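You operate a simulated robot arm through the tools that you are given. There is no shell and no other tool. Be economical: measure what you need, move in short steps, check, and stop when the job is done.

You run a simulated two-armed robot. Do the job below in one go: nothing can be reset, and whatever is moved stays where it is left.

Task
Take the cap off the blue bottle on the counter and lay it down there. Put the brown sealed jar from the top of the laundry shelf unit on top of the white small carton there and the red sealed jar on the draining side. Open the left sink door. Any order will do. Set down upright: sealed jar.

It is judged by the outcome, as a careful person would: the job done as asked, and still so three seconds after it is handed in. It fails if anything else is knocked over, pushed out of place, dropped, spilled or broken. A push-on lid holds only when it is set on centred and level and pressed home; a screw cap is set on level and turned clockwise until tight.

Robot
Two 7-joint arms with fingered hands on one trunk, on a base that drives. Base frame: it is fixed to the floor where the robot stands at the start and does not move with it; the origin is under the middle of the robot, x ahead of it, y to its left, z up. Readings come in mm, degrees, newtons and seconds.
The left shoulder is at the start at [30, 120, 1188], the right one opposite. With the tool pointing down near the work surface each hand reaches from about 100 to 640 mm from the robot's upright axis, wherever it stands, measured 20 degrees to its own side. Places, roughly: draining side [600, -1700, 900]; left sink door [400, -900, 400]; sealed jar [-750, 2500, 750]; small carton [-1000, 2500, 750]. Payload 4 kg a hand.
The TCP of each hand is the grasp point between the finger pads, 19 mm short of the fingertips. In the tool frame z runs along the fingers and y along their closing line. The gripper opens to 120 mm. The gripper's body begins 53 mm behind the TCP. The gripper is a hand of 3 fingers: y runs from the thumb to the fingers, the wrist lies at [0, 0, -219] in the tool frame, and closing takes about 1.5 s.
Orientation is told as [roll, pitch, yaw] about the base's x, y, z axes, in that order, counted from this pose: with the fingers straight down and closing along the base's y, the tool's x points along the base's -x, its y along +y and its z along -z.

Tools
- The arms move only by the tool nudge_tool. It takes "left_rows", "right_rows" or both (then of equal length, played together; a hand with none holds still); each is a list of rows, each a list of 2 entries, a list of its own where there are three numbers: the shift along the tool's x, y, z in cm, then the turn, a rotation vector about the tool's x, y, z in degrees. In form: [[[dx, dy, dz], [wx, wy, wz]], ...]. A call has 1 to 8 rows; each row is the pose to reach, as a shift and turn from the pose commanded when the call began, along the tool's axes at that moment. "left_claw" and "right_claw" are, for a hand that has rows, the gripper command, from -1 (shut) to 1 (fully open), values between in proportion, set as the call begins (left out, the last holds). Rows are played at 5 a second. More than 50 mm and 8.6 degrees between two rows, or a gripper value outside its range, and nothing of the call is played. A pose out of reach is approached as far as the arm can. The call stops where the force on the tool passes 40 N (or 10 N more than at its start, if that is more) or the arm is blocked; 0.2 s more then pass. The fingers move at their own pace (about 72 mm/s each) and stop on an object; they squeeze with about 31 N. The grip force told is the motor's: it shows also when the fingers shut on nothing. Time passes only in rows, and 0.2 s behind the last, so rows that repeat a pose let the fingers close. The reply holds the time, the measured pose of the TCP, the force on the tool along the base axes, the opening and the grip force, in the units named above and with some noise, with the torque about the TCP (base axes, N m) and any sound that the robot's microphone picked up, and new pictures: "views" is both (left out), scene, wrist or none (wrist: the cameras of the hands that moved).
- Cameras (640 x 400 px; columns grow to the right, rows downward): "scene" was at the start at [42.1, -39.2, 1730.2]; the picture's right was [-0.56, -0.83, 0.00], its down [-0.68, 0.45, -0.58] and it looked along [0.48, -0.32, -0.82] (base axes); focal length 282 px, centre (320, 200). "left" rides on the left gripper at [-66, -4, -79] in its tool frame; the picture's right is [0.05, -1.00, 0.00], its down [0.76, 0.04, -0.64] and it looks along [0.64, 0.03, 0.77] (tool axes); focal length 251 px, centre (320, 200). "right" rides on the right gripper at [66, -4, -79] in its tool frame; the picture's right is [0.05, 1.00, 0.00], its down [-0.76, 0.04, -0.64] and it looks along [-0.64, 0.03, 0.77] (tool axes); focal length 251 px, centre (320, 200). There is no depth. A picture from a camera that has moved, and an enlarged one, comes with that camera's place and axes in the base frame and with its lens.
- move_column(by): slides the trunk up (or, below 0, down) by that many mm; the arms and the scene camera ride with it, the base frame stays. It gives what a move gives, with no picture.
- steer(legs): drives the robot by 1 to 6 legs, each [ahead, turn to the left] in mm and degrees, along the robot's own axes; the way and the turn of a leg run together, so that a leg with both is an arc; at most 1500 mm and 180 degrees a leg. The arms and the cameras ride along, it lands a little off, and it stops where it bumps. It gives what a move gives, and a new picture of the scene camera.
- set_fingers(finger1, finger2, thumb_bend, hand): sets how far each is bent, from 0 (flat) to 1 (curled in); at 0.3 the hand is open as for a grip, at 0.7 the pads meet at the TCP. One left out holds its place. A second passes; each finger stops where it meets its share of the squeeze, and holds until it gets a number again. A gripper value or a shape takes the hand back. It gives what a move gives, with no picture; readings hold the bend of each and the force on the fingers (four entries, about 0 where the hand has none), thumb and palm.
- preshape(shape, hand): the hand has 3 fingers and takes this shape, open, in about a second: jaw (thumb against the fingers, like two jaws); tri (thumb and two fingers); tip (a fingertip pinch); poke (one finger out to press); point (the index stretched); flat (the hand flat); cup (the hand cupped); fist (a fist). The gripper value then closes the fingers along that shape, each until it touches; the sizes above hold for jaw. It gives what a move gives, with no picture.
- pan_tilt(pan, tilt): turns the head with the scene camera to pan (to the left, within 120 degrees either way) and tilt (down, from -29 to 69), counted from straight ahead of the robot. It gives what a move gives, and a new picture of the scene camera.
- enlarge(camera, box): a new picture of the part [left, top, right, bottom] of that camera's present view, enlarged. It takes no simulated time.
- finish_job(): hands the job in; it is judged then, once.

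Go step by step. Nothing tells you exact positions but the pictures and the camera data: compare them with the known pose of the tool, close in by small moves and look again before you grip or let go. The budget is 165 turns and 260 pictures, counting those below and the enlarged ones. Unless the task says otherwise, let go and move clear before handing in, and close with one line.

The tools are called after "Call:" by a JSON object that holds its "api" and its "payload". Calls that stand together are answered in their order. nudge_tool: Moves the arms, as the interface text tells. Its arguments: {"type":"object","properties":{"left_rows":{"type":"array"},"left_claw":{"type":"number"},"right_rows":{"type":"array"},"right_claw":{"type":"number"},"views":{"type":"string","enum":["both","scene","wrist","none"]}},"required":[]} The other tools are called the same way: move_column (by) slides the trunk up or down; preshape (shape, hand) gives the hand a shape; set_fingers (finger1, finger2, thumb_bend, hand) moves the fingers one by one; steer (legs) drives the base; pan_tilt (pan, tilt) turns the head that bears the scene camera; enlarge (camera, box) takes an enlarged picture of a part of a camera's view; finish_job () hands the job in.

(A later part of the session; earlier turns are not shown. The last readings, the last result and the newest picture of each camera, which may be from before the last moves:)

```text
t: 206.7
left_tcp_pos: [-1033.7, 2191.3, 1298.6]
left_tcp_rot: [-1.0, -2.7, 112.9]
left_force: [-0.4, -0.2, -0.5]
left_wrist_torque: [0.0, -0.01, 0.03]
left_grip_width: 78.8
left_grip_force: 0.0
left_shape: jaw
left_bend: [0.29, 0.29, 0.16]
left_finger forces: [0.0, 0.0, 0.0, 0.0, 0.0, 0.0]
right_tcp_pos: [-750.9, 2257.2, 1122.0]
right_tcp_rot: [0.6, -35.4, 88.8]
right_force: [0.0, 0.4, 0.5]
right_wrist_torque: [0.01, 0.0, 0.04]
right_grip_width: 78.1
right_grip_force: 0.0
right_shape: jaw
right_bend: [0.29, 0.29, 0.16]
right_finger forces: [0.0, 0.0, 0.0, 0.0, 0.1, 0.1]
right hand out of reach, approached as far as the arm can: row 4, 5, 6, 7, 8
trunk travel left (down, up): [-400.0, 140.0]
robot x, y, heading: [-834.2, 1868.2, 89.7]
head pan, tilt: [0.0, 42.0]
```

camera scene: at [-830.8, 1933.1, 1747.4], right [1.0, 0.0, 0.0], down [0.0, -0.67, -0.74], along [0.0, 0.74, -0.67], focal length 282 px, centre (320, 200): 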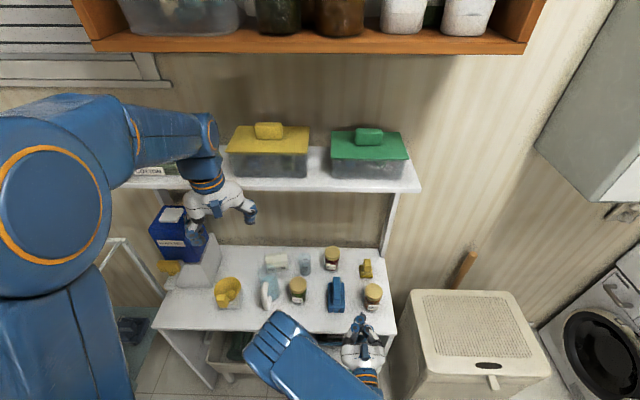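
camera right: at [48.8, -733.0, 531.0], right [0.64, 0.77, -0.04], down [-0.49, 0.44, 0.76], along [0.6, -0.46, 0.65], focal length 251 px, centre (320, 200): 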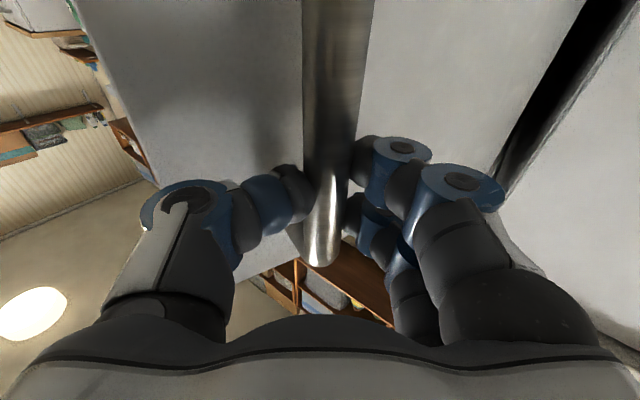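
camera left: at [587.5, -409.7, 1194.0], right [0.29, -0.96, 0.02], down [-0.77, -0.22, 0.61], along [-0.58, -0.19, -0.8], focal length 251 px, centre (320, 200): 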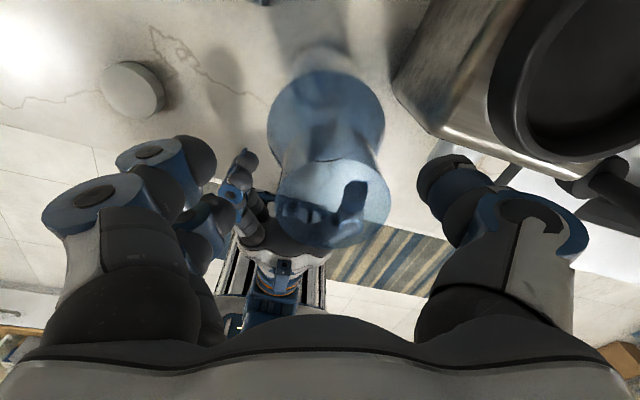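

Call:
{"api": "nudge_tool", "payload": {"right_rows": [[[0, 0, -1], [0, 7, 0]], [[0, 0, -2], [0, 14, 0]], [[0, 0, -3], [0, 21, 0]], [[0, 0, -3], [0, 28, 0]], [[0, 0, -3], [0, 35, 0]]], "left_rows": [[[0, 0, 0], [0, 0, 7]], [[0, 0, 0], [0, 0, 14]], [[0, 0, 0], [0, 0, 20]], [[0, 0, 0], [0, 0, 23]], [[0, 0, 0], [0, 0, 23]]], "views": "none"}}

Call:
{"api": "steer", "payload": {"legs": [[140, 0]]}}

Call:
{"api": "move_column", "payload": {"by": -150}}

```text
t: 207.9
left_tcp_pos: [-1035.5, 2191.7, 1297.3]
left_tcp_rot: [0.1, -2.9, 89.9]
left_force: [0.3, 0.1, 0.0]
left_wrist_torque: [0.01, 0.02, 0.02]
left_grip_width: 78.8
left_grip_force: 0.0
left_shape: jaw
left_bend: [0.29, 0.29, 0.16]
left_finger forces: [0.1, 0.1, 0.0, 0.0, 0.1, 0.0]
right_tcp_pos: [-752.2, 2240.8, 1147.9]
right_tcp_rot: [0.5, -0.5, 89.2]
right_force: [-0.1, 0.6, -0.3]
right_wrist_torque: [-0.01, -0.01, 0.02]
right_grip_width: 78.1
right_grip_force: 0.1
right_shape: jaw
right_bend: [0.29, 0.29, 0.16]
right_finger forces: [0.1, 0.0, 0.0, 0.1, 0.1, 0.1]
trunk travel left (down, up): [-400.0, 140.0]
robot x, y, heading: [-835.4, 1866.8, 89.9]
head pan, tilt: [0.0, 42.0]
```

```text
t: 209.2
left_tcp_pos: [-1035.6, 2334.5, 1298.4]
left_tcp_rot: [0.2, -3.0, 90.0]
left_force: [-0.5, -0.2, -0.4]
left_wrist_torque: [0.03, 0.0, 0.02]
left_grip_width: 78.8
left_grip_force: 0.1
left_shape: jaw
left_bend: [0.29, 0.29, 0.16]
left_finger forces: [0.1, 0.0, 0.1, 0.1, 0.0, 0.0]
right_tcp_pos: [-751.1, 2381.1, 1147.4]
right_tcp_rot: [0.5, -0.6, 89.4]
right_force: [0.4, -0.4, 0.0]
right_wrist_torque: [0.0, -0.03, -0.02]
right_grip_width: 78.4
right_grip_force: 0.1
right_shape: jaw
right_bend: [0.29, 0.29, 0.16]
right_finger forces: [0.0, 0.0, 0.1, 0.0, 0.1, 0.0]
trunk travel left (down, up): [-400.0, 140.0]
robot x, y, heading: [-830.5, 2008.9, 90.0]
head pan, tilt: [0.0, 42.0]
camera scene: at [-831.2, 2075.0, 1747.5], right [1.0, 0.0, 0.0], down [0.0, -0.67, -0.74], along [0.0, 0.74, -0.67], focal length 282 px, centre (320, 200)
```

scene: 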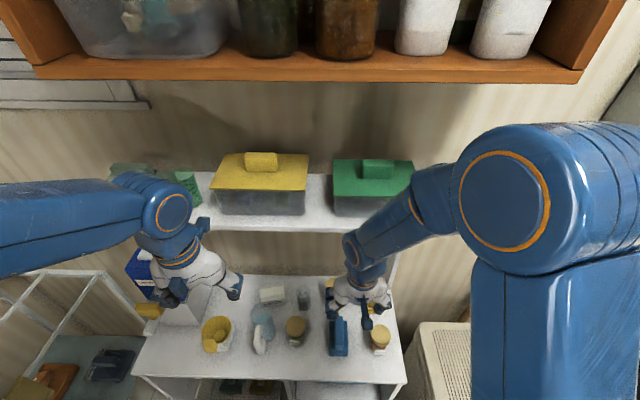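

```text
t: 211.0
left_tcp_pos: [-1035.3, 2332.9, 1148.8]
left_tcp_rot: [0.1, -2.9, 90.0]
left_force: [0.7, 0.2, 0.6]
left_wrist_torque: [0.03, -0.01, 0.03]
left_grip_width: 78.7
left_grip_force: 0.0
left_shape: jaw
left_bend: [0.29, 0.29, 0.16]
left_finger forces: [0.0, 0.1, 0.1, 0.2, 0.1, 0.1]
right_tcp_pos: [-750.4, 2382.2, 998.1]
right_tcp_rot: [0.4, -0.6, 89.4]
right_force: [-0.7, -1.3, 0.2]
right_wrist_torque: [-0.01, -0.06, -0.02]
right_grip_width: 78.1
right_grip_force: 0.1
right_shape: jaw
right_bend: [0.29, 0.29, 0.16]
right_finger forces: [0.0, 0.0, 0.0, 0.0, 0.0, 0.0]
trunk travel left (down, up): [-250.0, 290.0]
robot x, y, heading: [-832.4, 2013.4, 89.8]
head pan, tilt: [0.0, 42.0]
```

I'll use the right hand (tilted 25° forward) for both jars. Move the left arm out of the way and bring the right to a pre-grasp behind-above the brown jar.

Call:
{"api": "nudge_tool", "payload": {"left_rows": [[[2.6, 3, -1], [0, 0, 0]], [[5.2, 6, -2], [0, 0, 0]], [[7.8, 9, -3], [0, 0, 0]], [[10.4, 12, -4], [0, 0, 0]], [[13, 15, -5], [0, 0, 0]]], "right_rows": [[[-0.6, -2.3, 2], [0, -5, 0]], [[-1.2, -4.6, 4], [0, -10, 0]], [[-1.8, -6.9, 6], [0, -15, 0]], [[-2.4, -9.2, 8], [0, -20, 0]], [[-2.9, -11.2, 10], [0, -25, 0]]], "right_claw": 0.5}}

```text
t: 212.2
left_tcp_pos: [-1187.7, 2199.0, 1190.9]
left_tcp_rot: [0.0, -3.0, 89.9]
left_force: [-0.2, 1.0, 0.1]
left_wrist_torque: [0.0, 0.01, -0.02]
left_grip_width: 78.6
left_grip_force: 0.0
left_shape: jaw
left_bend: [0.29, 0.29, 0.16]
left_finger forces: [0.0, 0.0, 0.1, 0.1, 0.0, 0.1]
right_tcp_pos: [-640.2, 2409.6, 897.5]
right_tcp_rot: [0.7, -25.6, 89.1]
right_force: [-0.2, -0.2, 0.1]
right_wrist_torque: [0.0, -0.01, -0.02]
right_grip_width: 89.8
right_grip_force: 0.2
right_shape: jaw
right_bend: [0.26, 0.26, 0.12]
right_finger forces: [0.0, 0.1, 0.0, 0.0, 0.1, 0.0]
trunk travel left (down, up): [-250.0, 290.0]
robot x, y, heading: [-832.4, 2010.3, 89.9]
head pan, tilt: [0.0, 42.0]
camera scene: at [-830.7, 2075.2, 1597.5], right [1.0, 0.0, 0.0], down [0.0, -0.67, -0.74], along [0.0, 0.74, -0.67], focal length 282 px, centre (320, 200)
camera right: at [-638.0, 2315.5, 937.2], right [-1.0, -0.04, -0.01], down [-0.03, 0.41, 0.91], along [-0.03, 0.91, -0.41], focal length 251 px, centre (320, 200)
camera left: at [-1183.2, 2263.3, 1274.1], right [1.0, -0.06, -0.01], down [-0.04, -0.8, 0.6], along [-0.04, -0.6, -0.8], focal length 251 px, centre (320, 200)
```

scene: 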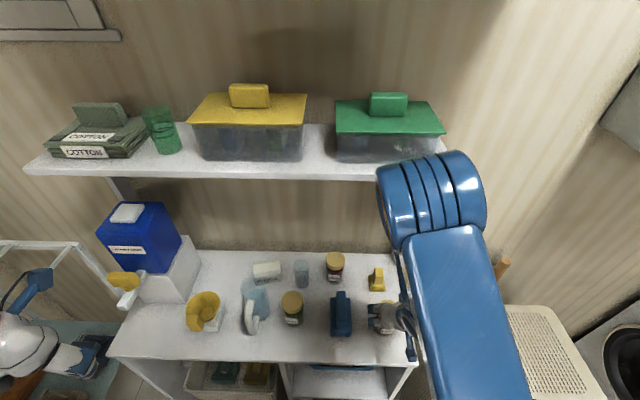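
right: 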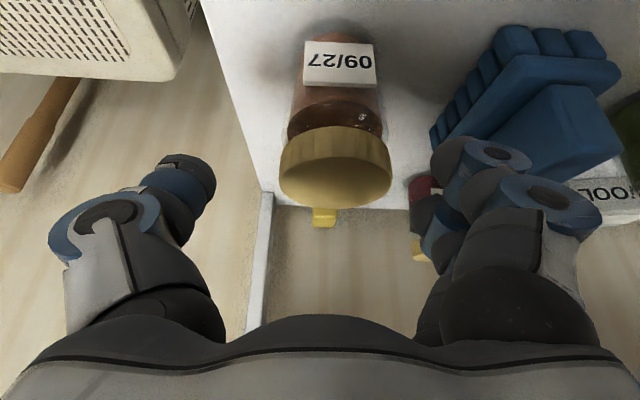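
left: 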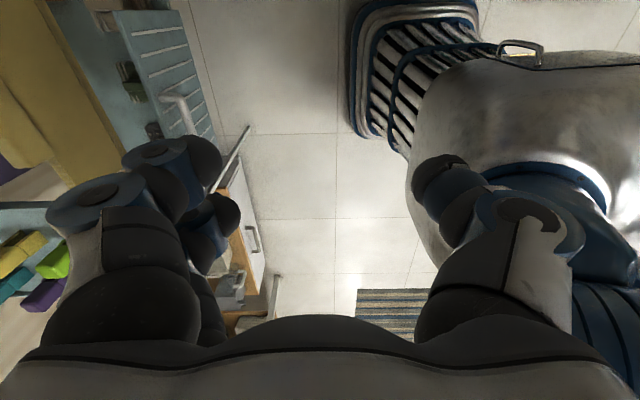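

Triangulating again: the table top is at z ≈ 798, brown jar axis ≈[-648, 2437], lid top 866; red jar ≈[-782, 2602]; carton top ≈[-998, 2587, 854]. Move in on the brown jar.

Call:
{"api": "nudge_tool", "payload": {"right_rows": [[[0.57, 0.8, 2], [0, 0, 0]], [[0.57, 0.8, 4.5], [0, 0, 0]], [[0.57, 0.8, 6], [0, 0, 0]]], "views": "wrist"}}

```text
t: 213.0
left_tcp_pos: [-1187.5, 2200.5, 1191.6]
left_tcp_rot: [0.0, -2.9, 90.0]
left_force: [0.2, 0.1, 0.1]
left_wrist_torque: [0.0, 0.0, -0.01]
left_grip_width: 78.3
left_grip_force: 0.1
left_shape: jaw
left_bend: [0.29, 0.29, 0.16]
left_finger forces: [0.0, 0.0, 0.1, 0.0, 0.0, 0.0]
right_tcp_pos: [-648.3, 2430.3, 841.1]
right_tcp_rot: [0.6, -25.5, 89.0]
right_force: [0.1, -0.4, 0.1]
right_wrist_torque: [0.01, 0.04, 0.0]
right_grip_width: 89.8
right_grip_force: 0.1
right_shape: jaw
right_bend: [0.26, 0.26, 0.12]
right_finger forces: [0.0, 0.0, 0.1, 0.0, 0.0, 0.0]
trunk travel left (down, up): [-250.0, 290.0]
robot x, y, heading: [-835.1, 2011.3, 89.9]
head pan, tilt: [0.0, 42.0]
camera right: at [-646.6, 2337.1, 881.7], right [-1.0, -0.04, -0.01], down [-0.03, 0.41, 0.91], along [-0.03, 0.91, -0.41], focal length 251 px, centre (320, 200)
```

right: 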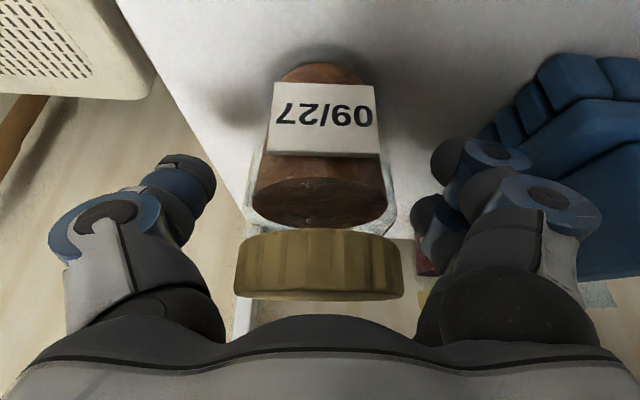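

Call:
{"api": "nudge_tool", "payload": {"right_rows": [[[0, 0, 0.5], [0, 0, 0]], [[0, 0, 1], [0, 0, 0]]], "views": "none"}}

Call:
{"api": "nudge_tool", "payload": {"right_rows": [[[0, 0, 0], [0, 0, 0]], [[0, 0, 0], [0, 0, 0]], [[0, 0, 0], [0, 0, 0]], [[0, 0, 0], [0, 0, 0]], [[0, 0, 0], [0, 0, 0]], [[0, 0, 0], [0, 0, 0]]], "right_claw": -1, "views": "wrist"}}

```text
t: 213.6
left_tcp_pos: [-1186.4, 2200.0, 1191.6]
left_tcp_rot: [0.1, -2.9, 90.0]
left_force: [-1.0, -0.4, 0.5]
left_wrist_torque: [-0.01, 0.0, -0.02]
left_grip_width: 78.4
left_grip_force: 0.1
left_shape: jaw
left_bend: [0.29, 0.29, 0.16]
left_finger forces: [0.0, 0.0, 0.0, 0.1, 0.1, 0.0]
right_tcp_pos: [-647.7, 2435.5, 830.3]
right_tcp_rot: [0.6, -25.6, 89.0]
right_force: [-0.3, -0.2, 0.3]
right_wrist_torque: [0.02, 0.02, 0.01]
right_grip_width: 89.4
right_grip_force: 0.0
right_shape: jaw
right_bend: [0.26, 0.26, 0.12]
right_finger forces: [0.1, 0.0, 0.0, 0.0, 0.0, 0.1]
trunk travel left (down, up): [-250.0, 290.0]
robot x, y, heading: [-832.6, 2010.7, 89.7]
head pan, tilt: [0.0, 42.0]
```

```text
t: 215.0
left_tcp_pos: [-1185.1, 2200.3, 1191.4]
left_tcp_rot: [0.1, -3.0, 90.0]
left_force: [-0.1, -0.2, 0.8]
left_wrist_torque: [0.01, -0.02, 0.0]
left_grip_width: 78.5
left_grip_force: 0.0
left_shape: jaw
left_bend: [0.29, 0.29, 0.16]
left_finger forces: [0.0, 0.1, 0.0, 0.0, 0.0, 0.1]
right_tcp_pos: [-648.0, 2435.0, 830.9]
right_tcp_rot: [0.6, -25.7, 89.0]
right_force: [0.6, -0.6, -0.1]
right_wrist_torque: [0.0, 0.02, -0.02]
right_grip_width: 51.0
right_grip_force: 30.7
right_shape: jaw
right_bend: [0.36, 0.38, 0.96]
right_finger forces: [13.9, 12.1, 0.0, 0.0, 27.4, 0.0]
trunk travel left (down, up): [-250.0, 290.0]
robot x, y, heading: [-831.6, 2010.3, 89.9]
head pan, tilt: [0.0, 42.0]
camera right: at [-646.4, 2341.7, 872.3], right [-1.0, -0.04, -0.01], down [-0.03, 0.41, 0.91], along [-0.03, 0.91, -0.41], focal length 251 px, centre (320, 200)
```

right: 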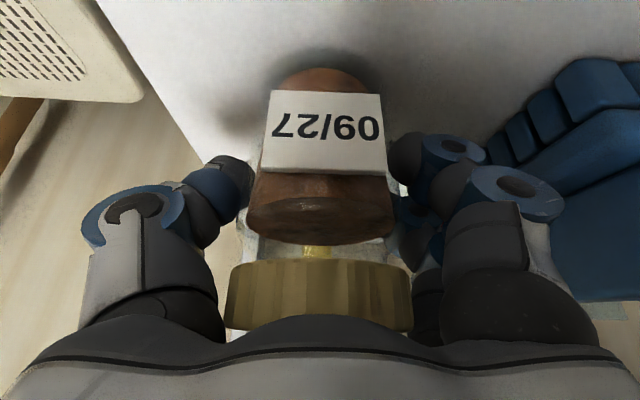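

The jug stands directly in front of the carton, so a vertical hand is needed there, which only the left arm reaches. I'll release the jar, park the right hand, and take the jar with the left hand vertically.

Call:
{"api": "nudge_tool", "payload": {"right_rows": [[[0, 0, 0], [0, 0, 0]], [[0, 0, 0], [0, 0, 0]], [[0, 0, -4], [0, 0, 0]], [[0, 0, -9], [0, 0, 0]], [[0, -2, -13], [0, 0, 0]], [[2, -5, -15], [0, 0, 0]], [[5, -8, -15], [0, 0, 0]], [[8, -11, -15], [0, 0, 0]]], "right_claw": 0.5, "views": "none"}}

Call:
{"api": "nudge_tool", "payload": {"left_rows": [[[0, -4.5, 0], [0, 0.6, 0]], [[-1, -9, 0.5], [0, 1.2, 0]], [[-3, -13.5, 1], [0, 1.8, 0]], [[-5, -18, 1.5], [0, 2.4, 0]], [[-8, -22, 2], [0, 3, 0]], [[-11, -26, 2], [0, 3, 0]]], "left_claw": 0.5, "views": "scene"}}

```text
t: 216.8
left_tcp_pos: [-1185.3, 2199.5, 1192.3]
left_tcp_rot: [0.2, -2.9, 89.9]
left_force: [0.0, -0.2, -0.1]
left_wrist_torque: [0.01, 0.0, 0.01]
left_grip_width: 78.5
left_grip_force: 0.1
left_shape: jaw
left_bend: [0.29, 0.29, 0.16]
left_finger forces: [0.0, 0.0, 0.0, 0.1, 0.0, 0.0]
right_tcp_pos: [-510.3, 2329.2, 920.6]
right_tcp_rot: [0.8, -25.7, 89.1]
right_force: [0.0, 0.0, -0.6]
right_wrist_torque: [0.01, 0.0, 0.04]
right_grip_width: 89.6
right_grip_force: 0.0
right_shape: jaw
right_bend: [0.26, 0.26, 0.12]
right_finger forces: [0.0, 0.0, 0.0, 0.0, 0.1, 0.0]
right hand out of reach, approached as far as the arm can: row 5, 6, 7, 8
trunk travel left (down, up): [-250.0, 290.0]
robot x, y, heading: [-833.6, 2006.5, 89.5]
head pan, tilt: [0.0, 42.0]
```

```text
refused: row 5 steps farther than a row can; nothing moved
```

Call:
{"api": "nudge_tool", "payload": {"left_rows": [[[-0.4, -4.5, 0.4], [0, 0.5, 0]], [[-0.8, -9, 0.8], [0, 1, 0]], [[-1.2, -13.5, 1.2], [0, 1.5, 0]], [[-1.6, -18, 1.6], [0, 2, 0]], [[-2, -22.5, 2], [0, 2.5, 0]], [[-2.6, -27, 2.4], [0, 3, 0]], [[-3.5, -31.5, 2.8], [0, 3, 0]], [[-5, -36, 3.2], [0, 3, 0]]], "left_claw": 0.5, "views": "scene"}}

```text
t: 218.6
left_tcp_pos: [-822.9, 2254.5, 1159.5]
left_tcp_rot: [0.2, 0.1, 89.9]
left_force: [0.5, 1.0, 0.0]
left_wrist_torque: [-0.01, 0.0, 0.04]
left_grip_width: 89.8
left_grip_force: 0.0
left_shape: jaw
left_bend: [0.26, 0.26, 0.12]
left_finger forces: [0.1, 0.0, 0.0, 0.1, 0.0, 0.0]
right_tcp_pos: [-510.0, 2329.7, 919.3]
right_tcp_rot: [0.7, -25.5, 89.0]
right_force: [0.5, 0.0, -0.9]
right_wrist_torque: [-0.02, 0.01, 0.0]
right_grip_width: 89.7
right_grip_force: 0.0
right_shape: jaw
right_bend: [0.26, 0.26, 0.12]
right_finger forces: [0.1, 0.0, 0.1, 0.0, 0.1, 0.0]
trunk travel left (down, up): [-250.0, 290.0]
robot x, y, heading: [-831.5, 2012.2, 90.1]
head pan, tilt: [0.0, 42.0]
camera scene: at [-828.5, 2076.8, 1597.4], right [1.0, 0.0, 0.0], down [0.0, -0.67, -0.74], along [0.0, 0.74, -0.67], focal length 282 px, centre (320, 200)
```

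scene: 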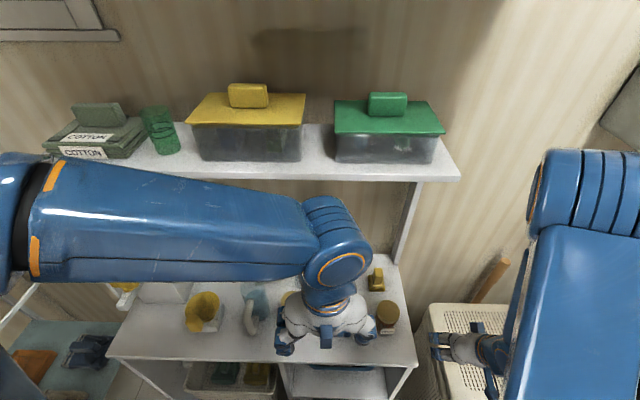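

Call:
{"api": "nudge_tool", "payload": {"left_rows": [[[-1, -2.5, 4], [0, 0, 0]], [[-3, -5, 7.5], [0, 0, 0]], [[-6, -7.5, 10.5], [0, 0, 0]], [[-9, -10, 13.5], [0, 0, 0]], [[-12, -12.5, 16], [0, 0, 0]], [[-15.5, -15, 18], [0, 0, 0]], [[-18.2, -17.5, 19], [0, 0, 0]]], "views": "wrist"}}

```text
t: 220.2
left_tcp_pos: [-648.0, 2433.7, 970.8]
left_tcp_rot: [0.1, 0.1, 89.9]
left_force: [-0.7, 0.5, 1.0]
left_wrist_torque: [0.02, 0.02, 0.0]
left_grip_width: 89.7
left_grip_force: 0.0
left_shape: jaw
left_bend: [0.26, 0.26, 0.12]
left_finger forces: [0.0, 0.0, 0.1, 0.1, 0.0, 0.0]
right_tcp_pos: [-510.3, 2329.6, 921.5]
right_tcp_rot: [0.7, -25.5, 89.0]
right_force: [1.0, 0.3, -0.5]
right_wrist_torque: [0.01, 0.01, 0.01]
right_grip_width: 89.8
right_grip_force: 0.1
right_shape: jaw
right_bend: [0.26, 0.26, 0.12]
right_finger forces: [0.0, 0.1, 0.0, 0.0, 0.0, 0.1]
trunk travel left (down, up): [-250.0, 290.0]
robot x, y, heading: [-834.3, 2011.0, 90.0]
head pan, tilt: [0.0, 42.0]
camera left: at [-645.2, 2501.1, 1050.4], right [1.0, -0.06, 0.0], down [-0.04, -0.76, 0.64], along [-0.04, -0.64, -0.76], focal length 251 px, centre (320, 200)
```

left: 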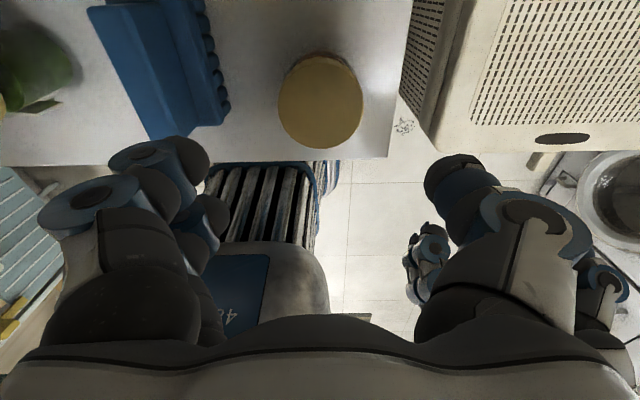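

Lid centred within a few mm. Descend to grip the body.

Call:
{"api": "nudge_tool", "payload": {"left_rows": [[[-0.4, 0, 4.5], [0, 0, 0]], [[-0.4, 0, 9], [0, 0, 0]], [[-0.4, 0, 12], [0, 0, 0]], [[-0.4, 0, 14], [0, 0, 0]]], "views": "none"}}

Call:
{"api": "nudge_tool", "payload": {"left_rows": [[[0, 0, 0], [0, 0, 0]], [[0, 0, 0], [0, 0, 0]], [[0, 0, 0], [0, 0, 0]], [[0, 0, 0], [0, 0, 0]], [[0, 0, 0], [0, 0, 0]], [[0, 0, 0], [0, 0, 0]]], "left_claw": -1, "views": "wrist"}}

```text
t: 221.2
left_tcp_pos: [-649.0, 2438.3, 831.1]
left_tcp_rot: [0.0, 0.0, 90.0]
left_force: [1.7, 0.6, 5.2]
left_wrist_torque: [-0.03, 0.0, 0.04]
left_grip_width: 89.5
left_grip_force: 0.1
left_shape: jaw
left_bend: [0.26, 0.26, 0.12]
left_finger forces: [0.0, 0.1, 0.0, 0.2, 4.6, 0.1]
right_tcp_pos: [-510.6, 2328.9, 920.9]
right_tcp_rot: [0.7, -25.5, 89.0]
right_force: [0.0, -0.1, -0.6]
right_wrist_torque: [-0.02, 0.0, 0.02]
right_grip_width: 89.7
right_grip_force: 0.1
right_shape: jaw
right_bend: [0.26, 0.26, 0.12]
right_finger forces: [0.0, 0.0, 0.0, 0.0, 0.0, 0.1]
trunk travel left (down, up): [-250.0, 290.0]
robot x, y, heading: [-834.3, 2008.7, 90.1]
head pan, tilt: [0.0, 42.0]
```

```text
t: 222.6
left_tcp_pos: [-650.5, 2437.1, 832.4]
left_tcp_rot: [0.0, 0.1, 90.0]
left_force: [-4.8, 0.5, 15.5]
left_wrist_torque: [0.04, 0.75, -0.05]
left_grip_width: 47.3
left_grip_force: 31.1
left_shape: jaw
left_bend: [0.42, 0.39, 0.96]
left_finger forces: [16.4, 21.1, 0.0, 0.0, 38.4, 0.1]
right_tcp_pos: [-512.3, 2328.3, 922.5]
right_tcp_rot: [0.5, -25.5, 89.0]
right_force: [0.2, 0.8, -0.5]
right_wrist_torque: [0.01, 0.0, -0.01]
right_grip_width: 89.7
right_grip_force: 0.0
right_shape: jaw
right_bend: [0.26, 0.26, 0.12]
right_finger forces: [0.0, 0.1, 0.0, 0.0, 0.0, 0.1]
trunk travel left (down, up): [-250.0, 290.0]
robot x, y, heading: [-834.8, 2009.5, 89.8]
head pan, tilt: [0.0, 42.0]
camera left: at [-647.1, 2505.2, 910.7], right [1.0, -0.05, 0.0], down [-0.04, -0.76, 0.64], along [-0.04, -0.64, -0.77], focal length 251 px, centre (320, 200)
```

left: 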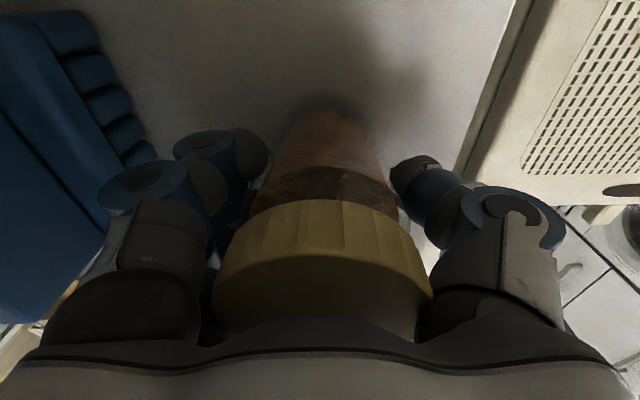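

Slight upward force (tips near the table). Lift 15 mm and check.

Call:
{"api": "nudge_tool", "payload": {"left_rows": [[[0, 0, -0.5], [0, 0, 0]], [[0, 0, -1.5], [0, 0, 0]], [[0, 0, -1.5], [0, 0, 0]]], "views": "wrist"}}

Call:
{"api": "enlarge", "payload": {"camera": "scene", "box": [300, 240, 460, 380]}}

```text
t: 223.4
left_tcp_pos: [-651.2, 2437.8, 843.8]
left_tcp_rot: [0.0, 0.2, 90.0]
left_force: [1.0, -0.3, -4.2]
left_wrist_torque: [0.03, 0.02, -0.02]
left_grip_width: 45.7
left_grip_force: 31.0
left_shape: jaw
left_bend: [0.43, 0.4, 0.96]
left_finger forces: [14.0, 18.0, 0.0, 0.0, 35.9, 0.0]
right_tcp_pos: [-511.3, 2329.2, 921.1]
right_tcp_rot: [0.7, -25.5, 89.0]
right_force: [0.1, 0.5, 0.2]
right_wrist_torque: [0.03, -0.01, -0.03]
right_grip_width: 89.7
right_grip_force: 0.0
right_shape: jaw
right_bend: [0.26, 0.26, 0.12]
right_finger forces: [0.0, 0.0, 0.0, 0.0, 0.0, 0.1]
trunk travel left (down, up): [-250.0, 290.0]
robot x, y, heading: [-836.6, 2011.8, 89.7]
head pan, tilt: [0.0, 42.0]
camera left: at [-646.9, 2506.4, 924.5], right [1.0, -0.05, 0.0], down [-0.04, -0.76, 0.65], along [-0.04, -0.64, -0.76], focal length 251 px, centre (320, 200)
```

left: 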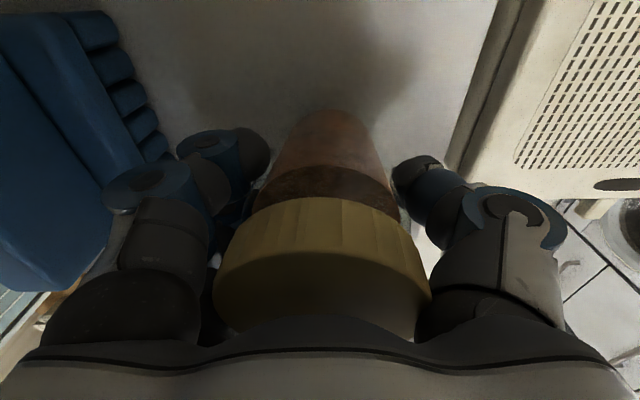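

```text
2.86 times, centred on (380, 310) of scene
camera zoom: at [-830.6, 2076.2, 1597.4], right [1.0, 0.0, 0.0], down [0.0, -0.67, -0.74], along [0.0, 0.74, -0.67], focal length 806 px, centre (149, -114)
```

zoom: 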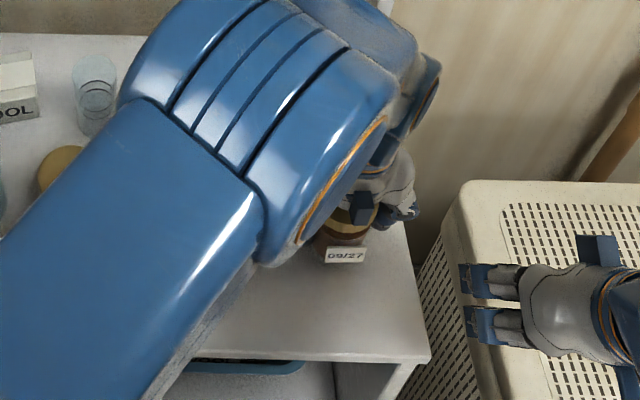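

The jar is held (≈0.4 kg). Raise to TCP 920 (below the upper shelf, above the small items) and move over toward the carton from the right side.

Call:
{"api": "nudge_tool", "payload": {"left_rows": [[[0, 0, -4], [0, 0, 0]], [[0, 0, -7.6], [0, 0, 0]], [[-2, 4.3, -7.6], [0, 0, 0]], [[-4, 8.6, -7.6], [0, 0, 0]], [[-6.2, 12.9, -7.6], [0, 0, 0]], [[-9, 15.5, -7.6], [0, 0, 0]], [[-12, 18, -7.6], [0, 0, 0]], [[-14.9, 20.5, -7.6], [0, 0, 0]]]}}

```text
t: 225.2
left_tcp_pos: [-855.1, 2589.5, 920.9]
left_tcp_rot: [0.0, 0.2, 89.9]
left_force: [-0.2, -0.2, -3.6]
left_wrist_torque: [0.03, -0.02, -0.04]
left_grip_width: 45.7
left_grip_force: 31.1
left_shape: jaw
left_bend: [0.43, 0.4, 0.96]
left_finger forces: [13.9, 17.7, 0.0, 0.0, 35.2, 0.0]
right_tcp_pos: [-511.2, 2330.7, 921.2]
right_tcp_rot: [0.6, -25.5, 88.9]
right_force: [-0.3, 0.4, -0.7]
right_wrist_torque: [-0.05, 0.05, -0.02]
right_grip_width: 89.8
right_grip_force: 0.0
right_shape: jaw
right_bend: [0.26, 0.26, 0.12]
right_finger forces: [0.1, 0.0, 0.0, 0.1, 0.0, 0.0]
trunk travel left (down, up): [-250.0, 290.0]
robot x, y, heading: [-832.4, 2007.3, 90.2]
head pan, tilt: [0.0, 42.0]
camera scene: at [-831.8, 2076.9, 1597.4], right [1.0, 0.0, 0.0], down [0.0, -0.67, -0.74], along [0.0, 0.74, -0.67], focal length 282 px, centre (320, 200)
camera left: at [-851.9, 2657.5, 1000.6], right [1.0, -0.06, 0.0], down [-0.04, -0.76, 0.65], along [-0.04, -0.65, -0.76], focal length 251 px, centre (320, 200)
```

scene: 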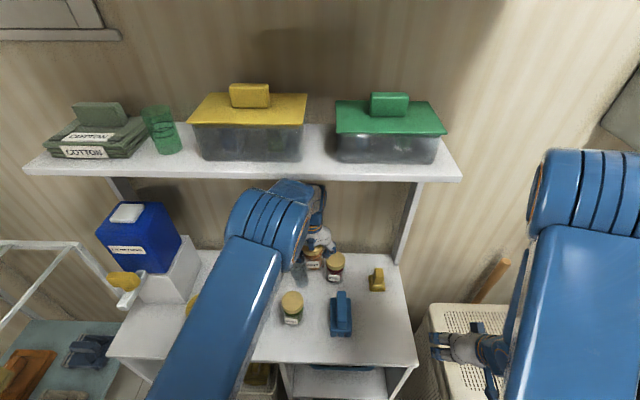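
left: 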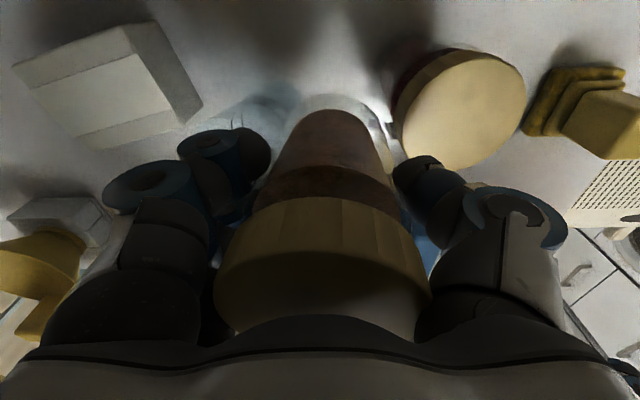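

Call:
{"api": "enlarge", "payload": {"camera": "left", "box": [0, 0, 300, 190]}}

```text
2.11 times, centred on (150, 95) of left
camera zoom: at [-851.9, 2657.5, 1000.6], right [1.0, -0.06, 0.0], down [-0.04, -0.76, 0.65], along [-0.04, -0.65, -0.76], focal length 529 px, centre (678, 421)
```

zoom: 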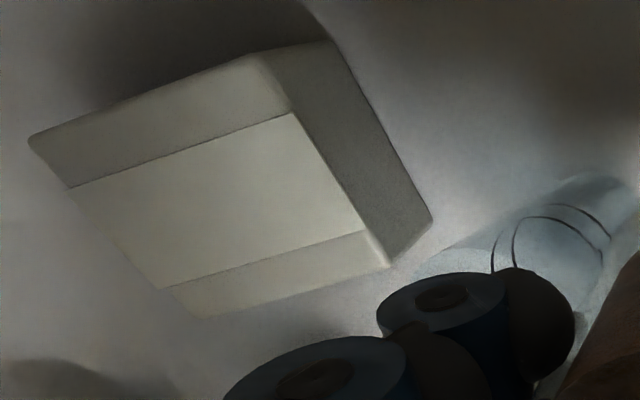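

The carton estimates from the two cameras disagree by ~20 mm, so I'll move the left hand aside to get an unobstructed close view of the carton.

Call:
{"api": "nudge_tool", "payload": {"left_rows": [[[1.5, -3.5, 0], [0, 0, 0]], [[3, -7, 0], [0, 0, 0]], [[5, -10.5, 0], [0, 0, 0]], [[7, -14, 0], [0, 0, 0]], [[9, -17, 0], [0, 0, 0]]], "views": "none"}}

Call:
{"api": "enlarge", "payload": {"camera": "scene", "box": [220, 240, 340, 330]}}

```text
t: 226.4
left_tcp_pos: [-685.6, 2496.5, 921.4]
left_tcp_rot: [0.2, 0.1, 89.9]
left_force: [-0.3, -0.4, -3.7]
left_wrist_torque: [0.0, 0.02, 0.0]
left_grip_width: 45.7
left_grip_force: 31.2
left_shape: jaw
left_bend: [0.43, 0.41, 0.96]
left_finger forces: [14.1, 17.8, 0.0, 0.0, 35.1, 0.0]
right_tcp_pos: [-511.1, 2329.2, 921.2]
right_tcp_rot: [0.7, -25.5, 89.0]
right_force: [0.9, -0.4, 0.2]
right_wrist_torque: [0.05, 0.05, 0.04]
right_grip_width: 90.0
right_grip_force: 0.0
right_shape: jaw
right_bend: [0.26, 0.26, 0.12]
right_finger forces: [0.0, 0.0, 0.0, 0.0, 0.0, 0.0]
trunk travel left (down, up): [-250.0, 290.0]
robot x, y, heading: [-834.7, 2009.7, 89.9]
head pan, tilt: [0.0, 42.0]
```

```text
4.44 times, centred on (280, 285) of scene
camera zoom: at [-830.1, 2075.0, 1597.5], right [1.0, 0.0, 0.0], down [0.0, -0.67, -0.74], along [0.0, 0.74, -0.67], focal length 1254 px, centre (498, -178)
```

zoom: 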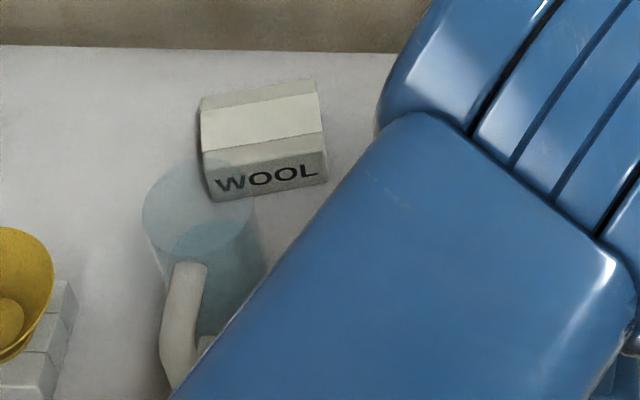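

Clear view: carton top ≈82×54 mm, centre ≈[-997, 2591, 847]. Carry the jar over it at TCP 920 and look down.

Call:
{"api": "nudge_tool", "payload": {"left_rows": [[[-2, 4.4, 0], [0, 0, 0]], [[-4, 8.8, 0], [0, 0, 0]], [[-6, 13.2, 0], [0, 0, 0]], [[-7.8, 17.6, 0], [0, 0, 0]], [[-8.8, 22, 0], [0, 0, 0]], [[-9.5, 26.5, 0], [0, 0, 0]], [[-9.6, 31.1, 0], [0, 0, 0]]], "views": "wrist"}}

Call:
{"api": "enlarge", "payload": {"camera": "scene", "box": [200, 180, 340, 300]}}

```text
t: 228.0
left_tcp_pos: [-987.3, 2578.4, 922.6]
left_tcp_rot: [0.5, 0.5, 89.3]
left_force: [0.1, -0.4, -2.8]
left_wrist_torque: [0.02, 0.02, -0.02]
left_grip_width: 45.7
left_grip_force: 31.1
left_shape: jaw
left_bend: [0.43, 0.41, 0.96]
left_finger forces: [13.8, 17.7, 0.0, 0.0, 33.6, 0.0]
right_tcp_pos: [-505.5, 2320.7, 923.8]
right_tcp_rot: [1.1, -26.0, 88.8]
right_force: [-0.7, 1.1, 0.0]
right_wrist_torque: [0.02, -0.03, 0.0]
right_grip_width: 89.6
right_grip_force: 0.0
right_shape: jaw
right_bend: [0.26, 0.26, 0.12]
right_finger forces: [0.0, 0.1, 0.1, 0.0, 0.0, 0.1]
trunk travel left (down, up): [-250.0, 290.0]
robot x, y, heading: [-830.8, 2009.9, 89.9]
head pan, tilt: [0.0, 42.0]
camera left: at [-982.5, 2646.6, 1001.5], right [1.0, -0.07, -0.01], down [-0.04, -0.76, 0.65], along [-0.05, -0.65, -0.76], focal length 251 px, centre (320, 200)
```

left: 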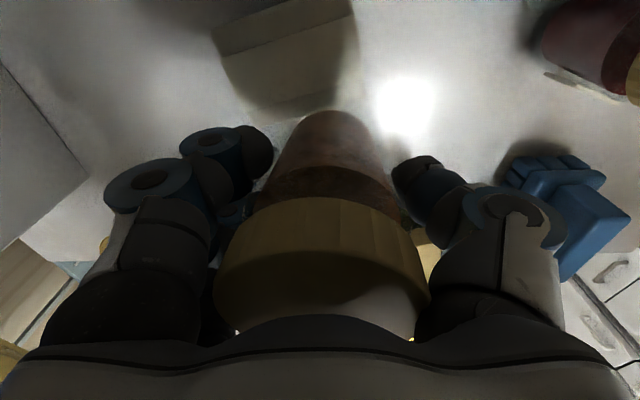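

```text
3.33 times, centred on (270, 240) of scene
camera zoom: at [-820.7, 2060.0, 1597.6], right [1.0, 0.0, -0.01], down [-0.01, -0.66, -0.75], along [0.0, 0.75, -0.66], focal length 940 px, centre (487, 67)
```

zoom: 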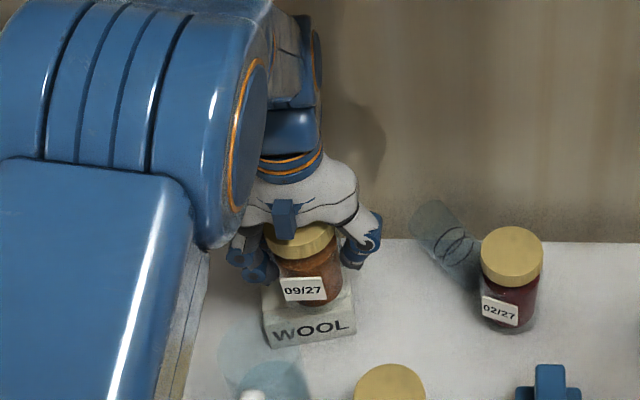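

The base shifted a little, meaning the left arm is pressing on something (probably the upper shelf), and the glass looks odd. Look closer before anything else.

Call:
{"api": "enlarge", "payload": {"camera": "scene", "box": [270, 210, 370, 290]}}

Call:
{"api": "enlarge", "payload": {"camera": "scene", "box": [120, 120, 360, 280]}}

```text
5.00 times, centred on (320, 250) of scene
camera zoom: at [-820.7, 2060.0, 1597.6], right [1.0, 0.0, -0.01], down [-0.01, -0.66, -0.75], along [0.0, 0.75, -0.66], focal length 1410 px, centre (320, -50)
```

zoom: 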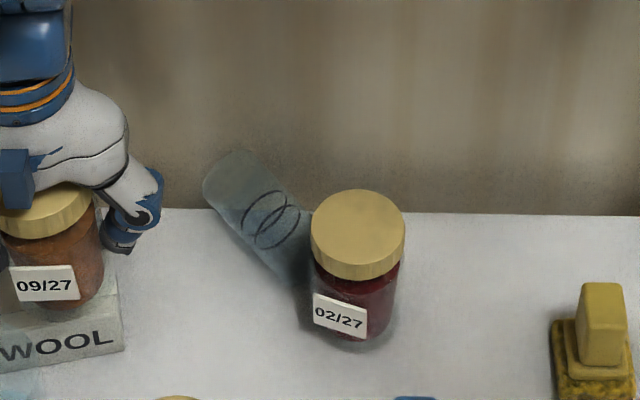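

```text
2.50 times, centred on (240, 200) of scene
camera zoom: at [-820.7, 2060.0, 1597.6], right [1.0, 0.0, -0.01], down [-0.01, -0.66, -0.75], along [0.0, 0.75, -0.66], focal length 705 px, centre (520, 200)
```

zoom: 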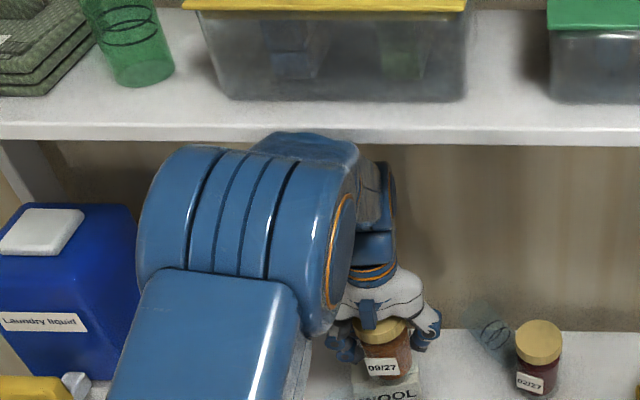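

The glass has been knocked over (it was taller than I judged) and the left forearm presses on the upper shelf's edge. I'll lower the trunk 25 mm to free the arm, finish placing the jar, then set the glass upright again.

Call:
{"api": "move_column", "payload": {"by": -22}}

```text
t: 228.7
left_tcp_pos: [-997.9, 2591.7, 904.0]
left_tcp_rot: [0.1, -0.2, 90.1]
left_force: [-0.1, -1.4, -3.9]
left_wrist_torque: [0.07, 0.05, 0.0]
left_grip_width: 45.2
left_grip_force: 31.3
left_shape: jaw
left_bend: [0.44, 0.41, 0.96]
left_finger forces: [13.7, 17.9, 0.0, 0.0, 33.5, 0.1]
right_tcp_pos: [-510.3, 2326.7, 900.0]
right_tcp_rot: [0.6, -25.8, 88.9]
right_force: [0.9, -0.9, 0.4]
right_wrist_torque: [0.04, -0.01, 0.01]
right_grip_width: 89.9
right_grip_force: 0.1
right_shape: jaw
right_bend: [0.26, 0.26, 0.12]
right_finger forces: [0.0, 0.0, 0.0, 0.0, 0.2, 0.0]
trunk travel left (down, up): [-228.0, 312.0]
robot x, y, heading: [-832.9, 2010.5, 89.8]
head pan, tilt: [0.0, 42.0]
```

Call:
{"api": "enlarge", "payload": {"camera": "scene", "box": [220, 220, 320, 300]}}

Call:
{"api": "enlarge", "payload": {"camera": "left", "box": [180, 0, 440, 200]}}

```text
5.00 times, centred on (270, 260) of scene
camera zoom: at [-829.5, 2071.4, 1576.0], right [1.0, 0.0, 0.0], down [0.0, -0.67, -0.74], along [0.0, 0.74, -0.67], focal length 1410 px, centre (570, -100)
```

zoom: 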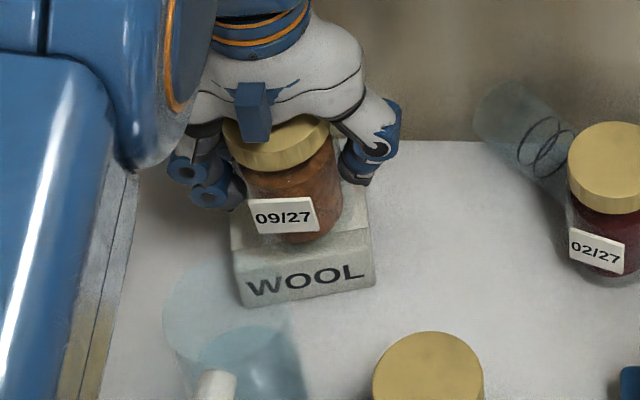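

```text
2.00 times, centred on (310, 100) of left
camera zoom: at [-995.5, 2658.9, 984.5], right [1.0, -0.05, 0.0], down [-0.04, -0.77, 0.64], along [-0.04, -0.64, -0.77], focal length 503 px, centre (340, 400)
```

zoom: 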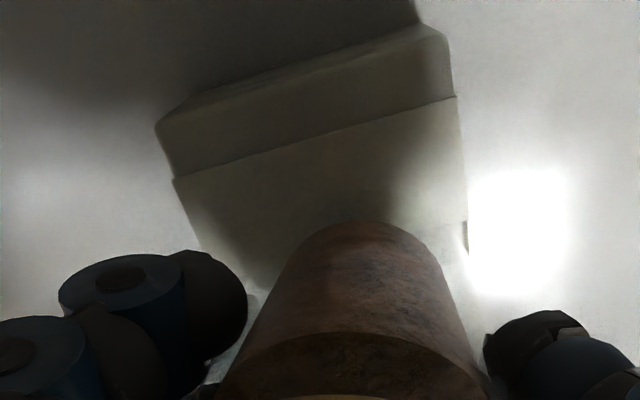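

The jar is upright; its base is about [-990, 2585] versus carton centre [-997, 2590]. Shift a few mm and lower onto it.

Call:
{"api": "nudge_tool", "payload": {"left_rows": [[[-0.5, 0.6, 0.5], [0, 0, 0]], [[-0.5, 0.6, 1.2], [0, 0, 0]], [[-0.5, 0.6, 1.6], [0, 0, 0]]], "views": "none"}}

Call:
{"api": "nudge_tool", "payload": {"left_rows": [[[0, 0, 0.15], [0, 0, 0]], [[0, 0, 0.3], [0, 0, 0]]], "views": "none"}}

Call:
{"api": "nudge_tool", "payload": {"left_rows": [[[0, 0, 0.1], [0, 0, 0]], [[0, 0, 0.2], [0, 0, 0]]], "views": "none"}}

Call:
{"api": "enlarge", "payload": {"camera": "scene", "box": [220, 220, 320, 300]}}

```text
t: 229.4
left_tcp_pos: [-1003.7, 2597.7, 885.3]
left_tcp_rot: [0.2, 0.1, 90.0]
left_force: [0.1, -0.3, -3.4]
left_wrist_torque: [0.0, 0.0, -0.02]
left_grip_width: 45.3
left_grip_force: 31.5
left_shape: jaw
left_bend: [0.44, 0.41, 0.96]
left_finger forces: [13.8, 17.9, 0.1, 0.1, 33.3, 0.0]
right_tcp_pos: [-512.5, 2330.1, 898.3]
right_tcp_rot: [0.6, -25.5, 88.9]
right_force: [-0.4, 0.3, -0.4]
right_wrist_torque: [-0.01, 0.01, 0.0]
right_grip_width: 89.6
right_grip_force: 0.1
right_shape: jaw
right_bend: [0.26, 0.26, 0.12]
right_finger forces: [0.0, 0.0, 0.1, 0.0, 0.0, 0.1]
trunk travel left (down, up): [-228.0, 312.0]
robot x, y, heading: [-831.8, 2011.0, 89.7]
head pan, tilt: [0.0, 42.0]
```

```text
t: 230.1
left_tcp_pos: [-1005.6, 2598.4, 881.0]
left_tcp_rot: [0.1, 0.0, 90.0]
left_force: [0.0, 0.3, -4.2]
left_wrist_torque: [0.01, -0.02, 0.0]
left_grip_width: 45.3
left_grip_force: 31.3
left_shape: jaw
left_bend: [0.44, 0.41, 0.96]
left_finger forces: [13.8, 17.9, 0.0, 0.0, 33.4, 0.0]
right_tcp_pos: [-511.2, 2329.9, 898.8]
right_tcp_rot: [0.6, -25.5, 89.0]
right_force: [0.1, -0.5, -0.7]
right_wrist_torque: [-0.01, 0.0, 0.02]
right_grip_width: 89.7
right_grip_force: 0.1
right_shape: jaw
right_bend: [0.26, 0.26, 0.12]
right_finger forces: [0.0, 0.0, 0.1, 0.1, 0.1, 0.0]
trunk travel left (down, up): [-228.0, 312.0]
robot x, y, heading: [-833.3, 2006.9, 90.0]
head pan, tilt: [0.0, 42.0]
```

```text
t: 230.7
left_tcp_pos: [-1006.0, 2598.4, 880.3]
left_tcp_rot: [0.1, 0.1, 90.1]
left_force: [-0.7, 0.7, -4.1]
left_wrist_torque: [0.0, 0.01, -0.01]
left_grip_width: 45.4
left_grip_force: 30.8
left_shape: jaw
left_bend: [0.44, 0.41, 0.96]
left_finger forces: [13.8, 17.9, 0.1, 0.1, 33.3, 0.1]
right_tcp_pos: [-512.0, 2330.0, 900.1]
right_tcp_rot: [0.6, -25.5, 88.9]
right_force: [0.2, 0.2, 0.5]
right_wrist_torque: [-0.01, -0.03, -0.01]
right_grip_width: 89.9
right_grip_force: 0.1
right_shape: jaw
right_bend: [0.26, 0.26, 0.12]
right_finger forces: [0.0, 0.0, 0.0, 0.0, 0.0, 0.1]
trunk travel left (down, up): [-228.0, 312.0]
robot x, y, heading: [-834.9, 2007.1, 89.9]
head pan, tilt: [0.0, 42.0]
```

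```text
5.00 times, centred on (270, 260) of scene
camera zoom: at [-831.2, 2076.0, 1575.4], right [1.0, 0.0, 0.0], down [0.0, -0.67, -0.74], along [0.0, 0.74, -0.67], focal length 1410 px, centre (570, -100)
```

zoom: 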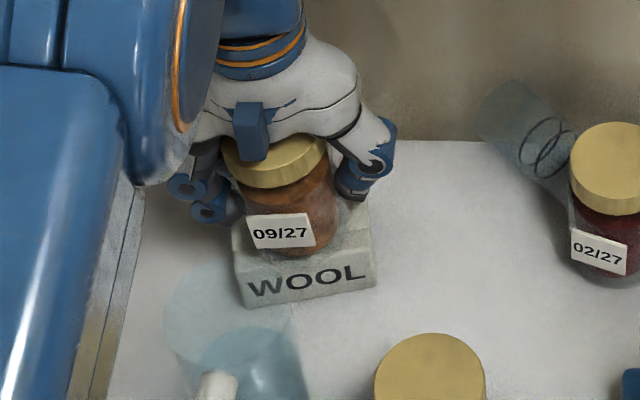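

Aligned over the carton; continue lowering in small steps until it rests.

Call:
{"api": "nudge_tool", "payload": {"left_rows": [[[0, 0, 0.1], [0, 0, 0]], [[0, 0, 0.2], [0, 0, 0]]], "views": "none"}}

Call:
{"api": "nudge_tool", "payload": {"left_rows": [[[0, 0, 0.1], [0, 0, 0]], [[0, 0, 0.2], [0, 0, 0]]], "views": "none"}}

Call:
{"api": "nudge_tool", "payload": {"left_rows": [[[0, 0, 0.1], [0, 0, 0]], [[0, 0, 0.2], [0, 0, 0]]], "views": "none"}}

```text
t: 231.2
left_tcp_pos: [-1004.8, 2598.4, 877.4]
left_tcp_rot: [0.0, 0.1, 90.0]
left_force: [-0.2, -1.0, -2.6]
left_wrist_torque: [0.01, 0.02, -0.02]
left_grip_width: 45.3
left_grip_force: 30.9
left_shape: jaw
left_bend: [0.44, 0.41, 0.96]
left_finger forces: [13.8, 18.0, 0.0, 0.1, 33.6, 0.0]
right_tcp_pos: [-511.6, 2329.4, 899.3]
right_tcp_rot: [0.6, -25.5, 89.0]
right_force: [0.4, -0.4, -0.4]
right_wrist_torque: [0.0, -0.01, -0.01]
right_grip_width: 89.8
right_grip_force: 0.1
right_shape: jaw
right_bend: [0.26, 0.26, 0.12]
right_finger forces: [0.0, 0.0, 0.0, 0.0, 0.1, 0.0]
trunk travel left (down, up): [-228.0, 312.0]
robot x, y, heading: [-829.6, 2012.2, 89.9]
head pan, tilt: [0.0, 42.0]
```

```text
t: 231.8
left_tcp_pos: [-1005.8, 2596.2, 876.3]
left_tcp_rot: [0.1, 0.0, 89.9]
left_force: [1.1, 0.9, 5.2]
left_wrist_torque: [0.0, 0.17, 0.01]
left_grip_width: 45.3
left_grip_force: 31.2
left_shape: jaw
left_bend: [0.44, 0.41, 0.96]
left_finger forces: [14.2, 18.2, 0.0, 0.1, 35.1, 0.1]
right_tcp_pos: [-511.3, 2329.6, 898.9]
right_tcp_rot: [0.7, -25.5, 89.0]
right_force: [-0.6, 1.1, -0.3]
right_wrist_torque: [0.01, -0.01, -0.02]
right_grip_width: 89.9
right_grip_force: 0.0
right_shape: jaw
right_bend: [0.26, 0.26, 0.12]
right_finger forces: [0.1, 0.1, 0.0, 0.1, 0.0, 0.1]
trunk travel left (down, up): [-228.0, 312.0]
robot x, y, heading: [-831.7, 2011.4, 89.8]
head pan, tilt: [0.0, 42.0]
```

```text
t: 232.4
left_tcp_pos: [-1005.2, 2597.1, 877.4]
left_tcp_rot: [0.1, -0.1, 90.0]
left_force: [0.4, 0.2, 18.6]
left_wrist_torque: [-0.03, 0.5, 0.01]
left_grip_width: 45.6
left_grip_force: 31.1
left_shape: jaw
left_bend: [0.43, 0.41, 0.96]
left_finger forces: [16.0, 20.2, 0.0, 0.1, 40.6, 0.1]
right_tcp_pos: [-510.0, 2327.5, 898.2]
right_tcp_rot: [0.7, -25.6, 89.0]
right_force: [0.3, 0.2, -0.1]
right_wrist_torque: [0.04, 0.0, 0.02]
right_grip_width: 89.6
right_grip_force: 0.0
right_shape: jaw
right_bend: [0.26, 0.26, 0.12]
right_finger forces: [0.1, 0.0, 0.1, 0.1, 0.0, 0.1]
trunk travel left (down, up): [-228.0, 312.0]
robot x, y, heading: [-830.6, 2007.6, 89.9]
head pan, tilt: [0.0, 42.0]
```

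Resting on the carton. Ease off 1.5 mm and open.

Call:
{"api": "nudge_tool", "payload": {"left_rows": [[[0, 0, -0.15], [0, 0, 0]], [[0, 0, -0.15], [0, 0, 0]]], "views": "none"}}

Call:
{"api": "nudge_tool", "payload": {"left_rows": [[[0, 0, 0], [0, 0, 0]], [[0, 0, 0], [0, 0, 0]], [[0, 0, 0], [0, 0, 0]]], "left_claw": 0.4, "views": "none"}}

Call:
{"api": "enlarge", "payload": {"camera": "scene", "box": [220, 220, 320, 300]}}

```text
t: 233.1
left_tcp_pos: [-1004.4, 2596.9, 877.7]
left_tcp_rot: [0.2, 0.0, 90.0]
left_force: [0.0, 1.3, 16.9]
left_wrist_torque: [0.03, 0.53, -0.01]
left_grip_width: 45.4
left_grip_force: 31.5
left_shape: jaw
left_bend: [0.43, 0.41, 0.96]
left_finger forces: [16.1, 20.9, 0.0, 0.0, 40.3, 0.0]
right_tcp_pos: [-511.3, 2329.0, 899.4]
right_tcp_rot: [0.8, -25.5, 89.1]
right_force: [0.2, 0.1, -0.7]
right_wrist_torque: [0.0, 0.01, 0.0]
right_grip_width: 89.6
right_grip_force: 0.1
right_shape: jaw
right_bend: [0.26, 0.26, 0.12]
right_finger forces: [0.0, 0.0, 0.0, 0.0, 0.0, 0.0]
trunk travel left (down, up): [-228.0, 312.0]
robot x, y, heading: [-831.4, 2008.9, 90.0]
head pan, tilt: [0.0, 42.0]
```

```text
t: 233.8
left_tcp_pos: [-1005.2, 2597.6, 875.5]
left_tcp_rot: [0.1, 0.3, 90.0]
left_force: [0.3, -0.7, -0.4]
left_wrist_torque: [0.02, 0.05, -0.03]
left_grip_width: 83.3
left_grip_force: 0.0
left_shape: jaw
left_bend: [0.28, 0.28, 0.14]
left_finger forces: [0.0, 0.4, 0.0, 0.0, 1.0, 0.0]
right_tcp_pos: [-513.0, 2330.5, 900.5]
right_tcp_rot: [0.6, -25.4, 89.0]
right_force: [-0.8, 0.2, 0.8]
right_wrist_torque: [0.03, -0.02, -0.03]
right_grip_width: 89.8
right_grip_force: 0.0
right_shape: jaw
right_bend: [0.26, 0.26, 0.12]
right_finger forces: [0.0, 0.0, 0.0, 0.0, 0.0, 0.0]
trunk travel left (down, up): [-228.0, 312.0]
robot x, y, heading: [-830.2, 2008.3, 90.0]
head pan, tilt: [0.0, 42.0]
```

```text
5.00 times, centred on (270, 260) of scene
camera zoom: at [-831.0, 2075.7, 1575.4], right [1.0, 0.0, 0.0], down [0.0, -0.67, -0.74], along [0.0, 0.74, -0.67], focal length 1410 px, centre (570, -100)
```

zoom: 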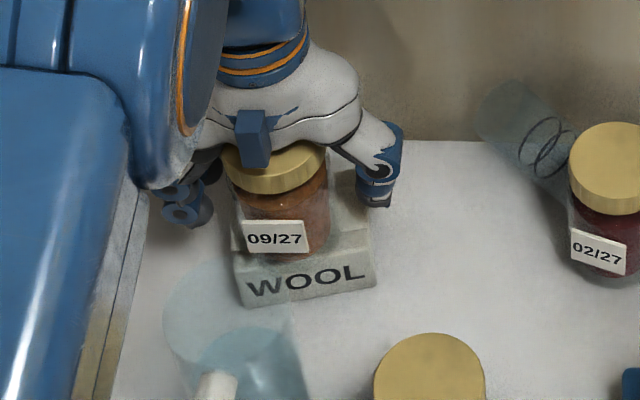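

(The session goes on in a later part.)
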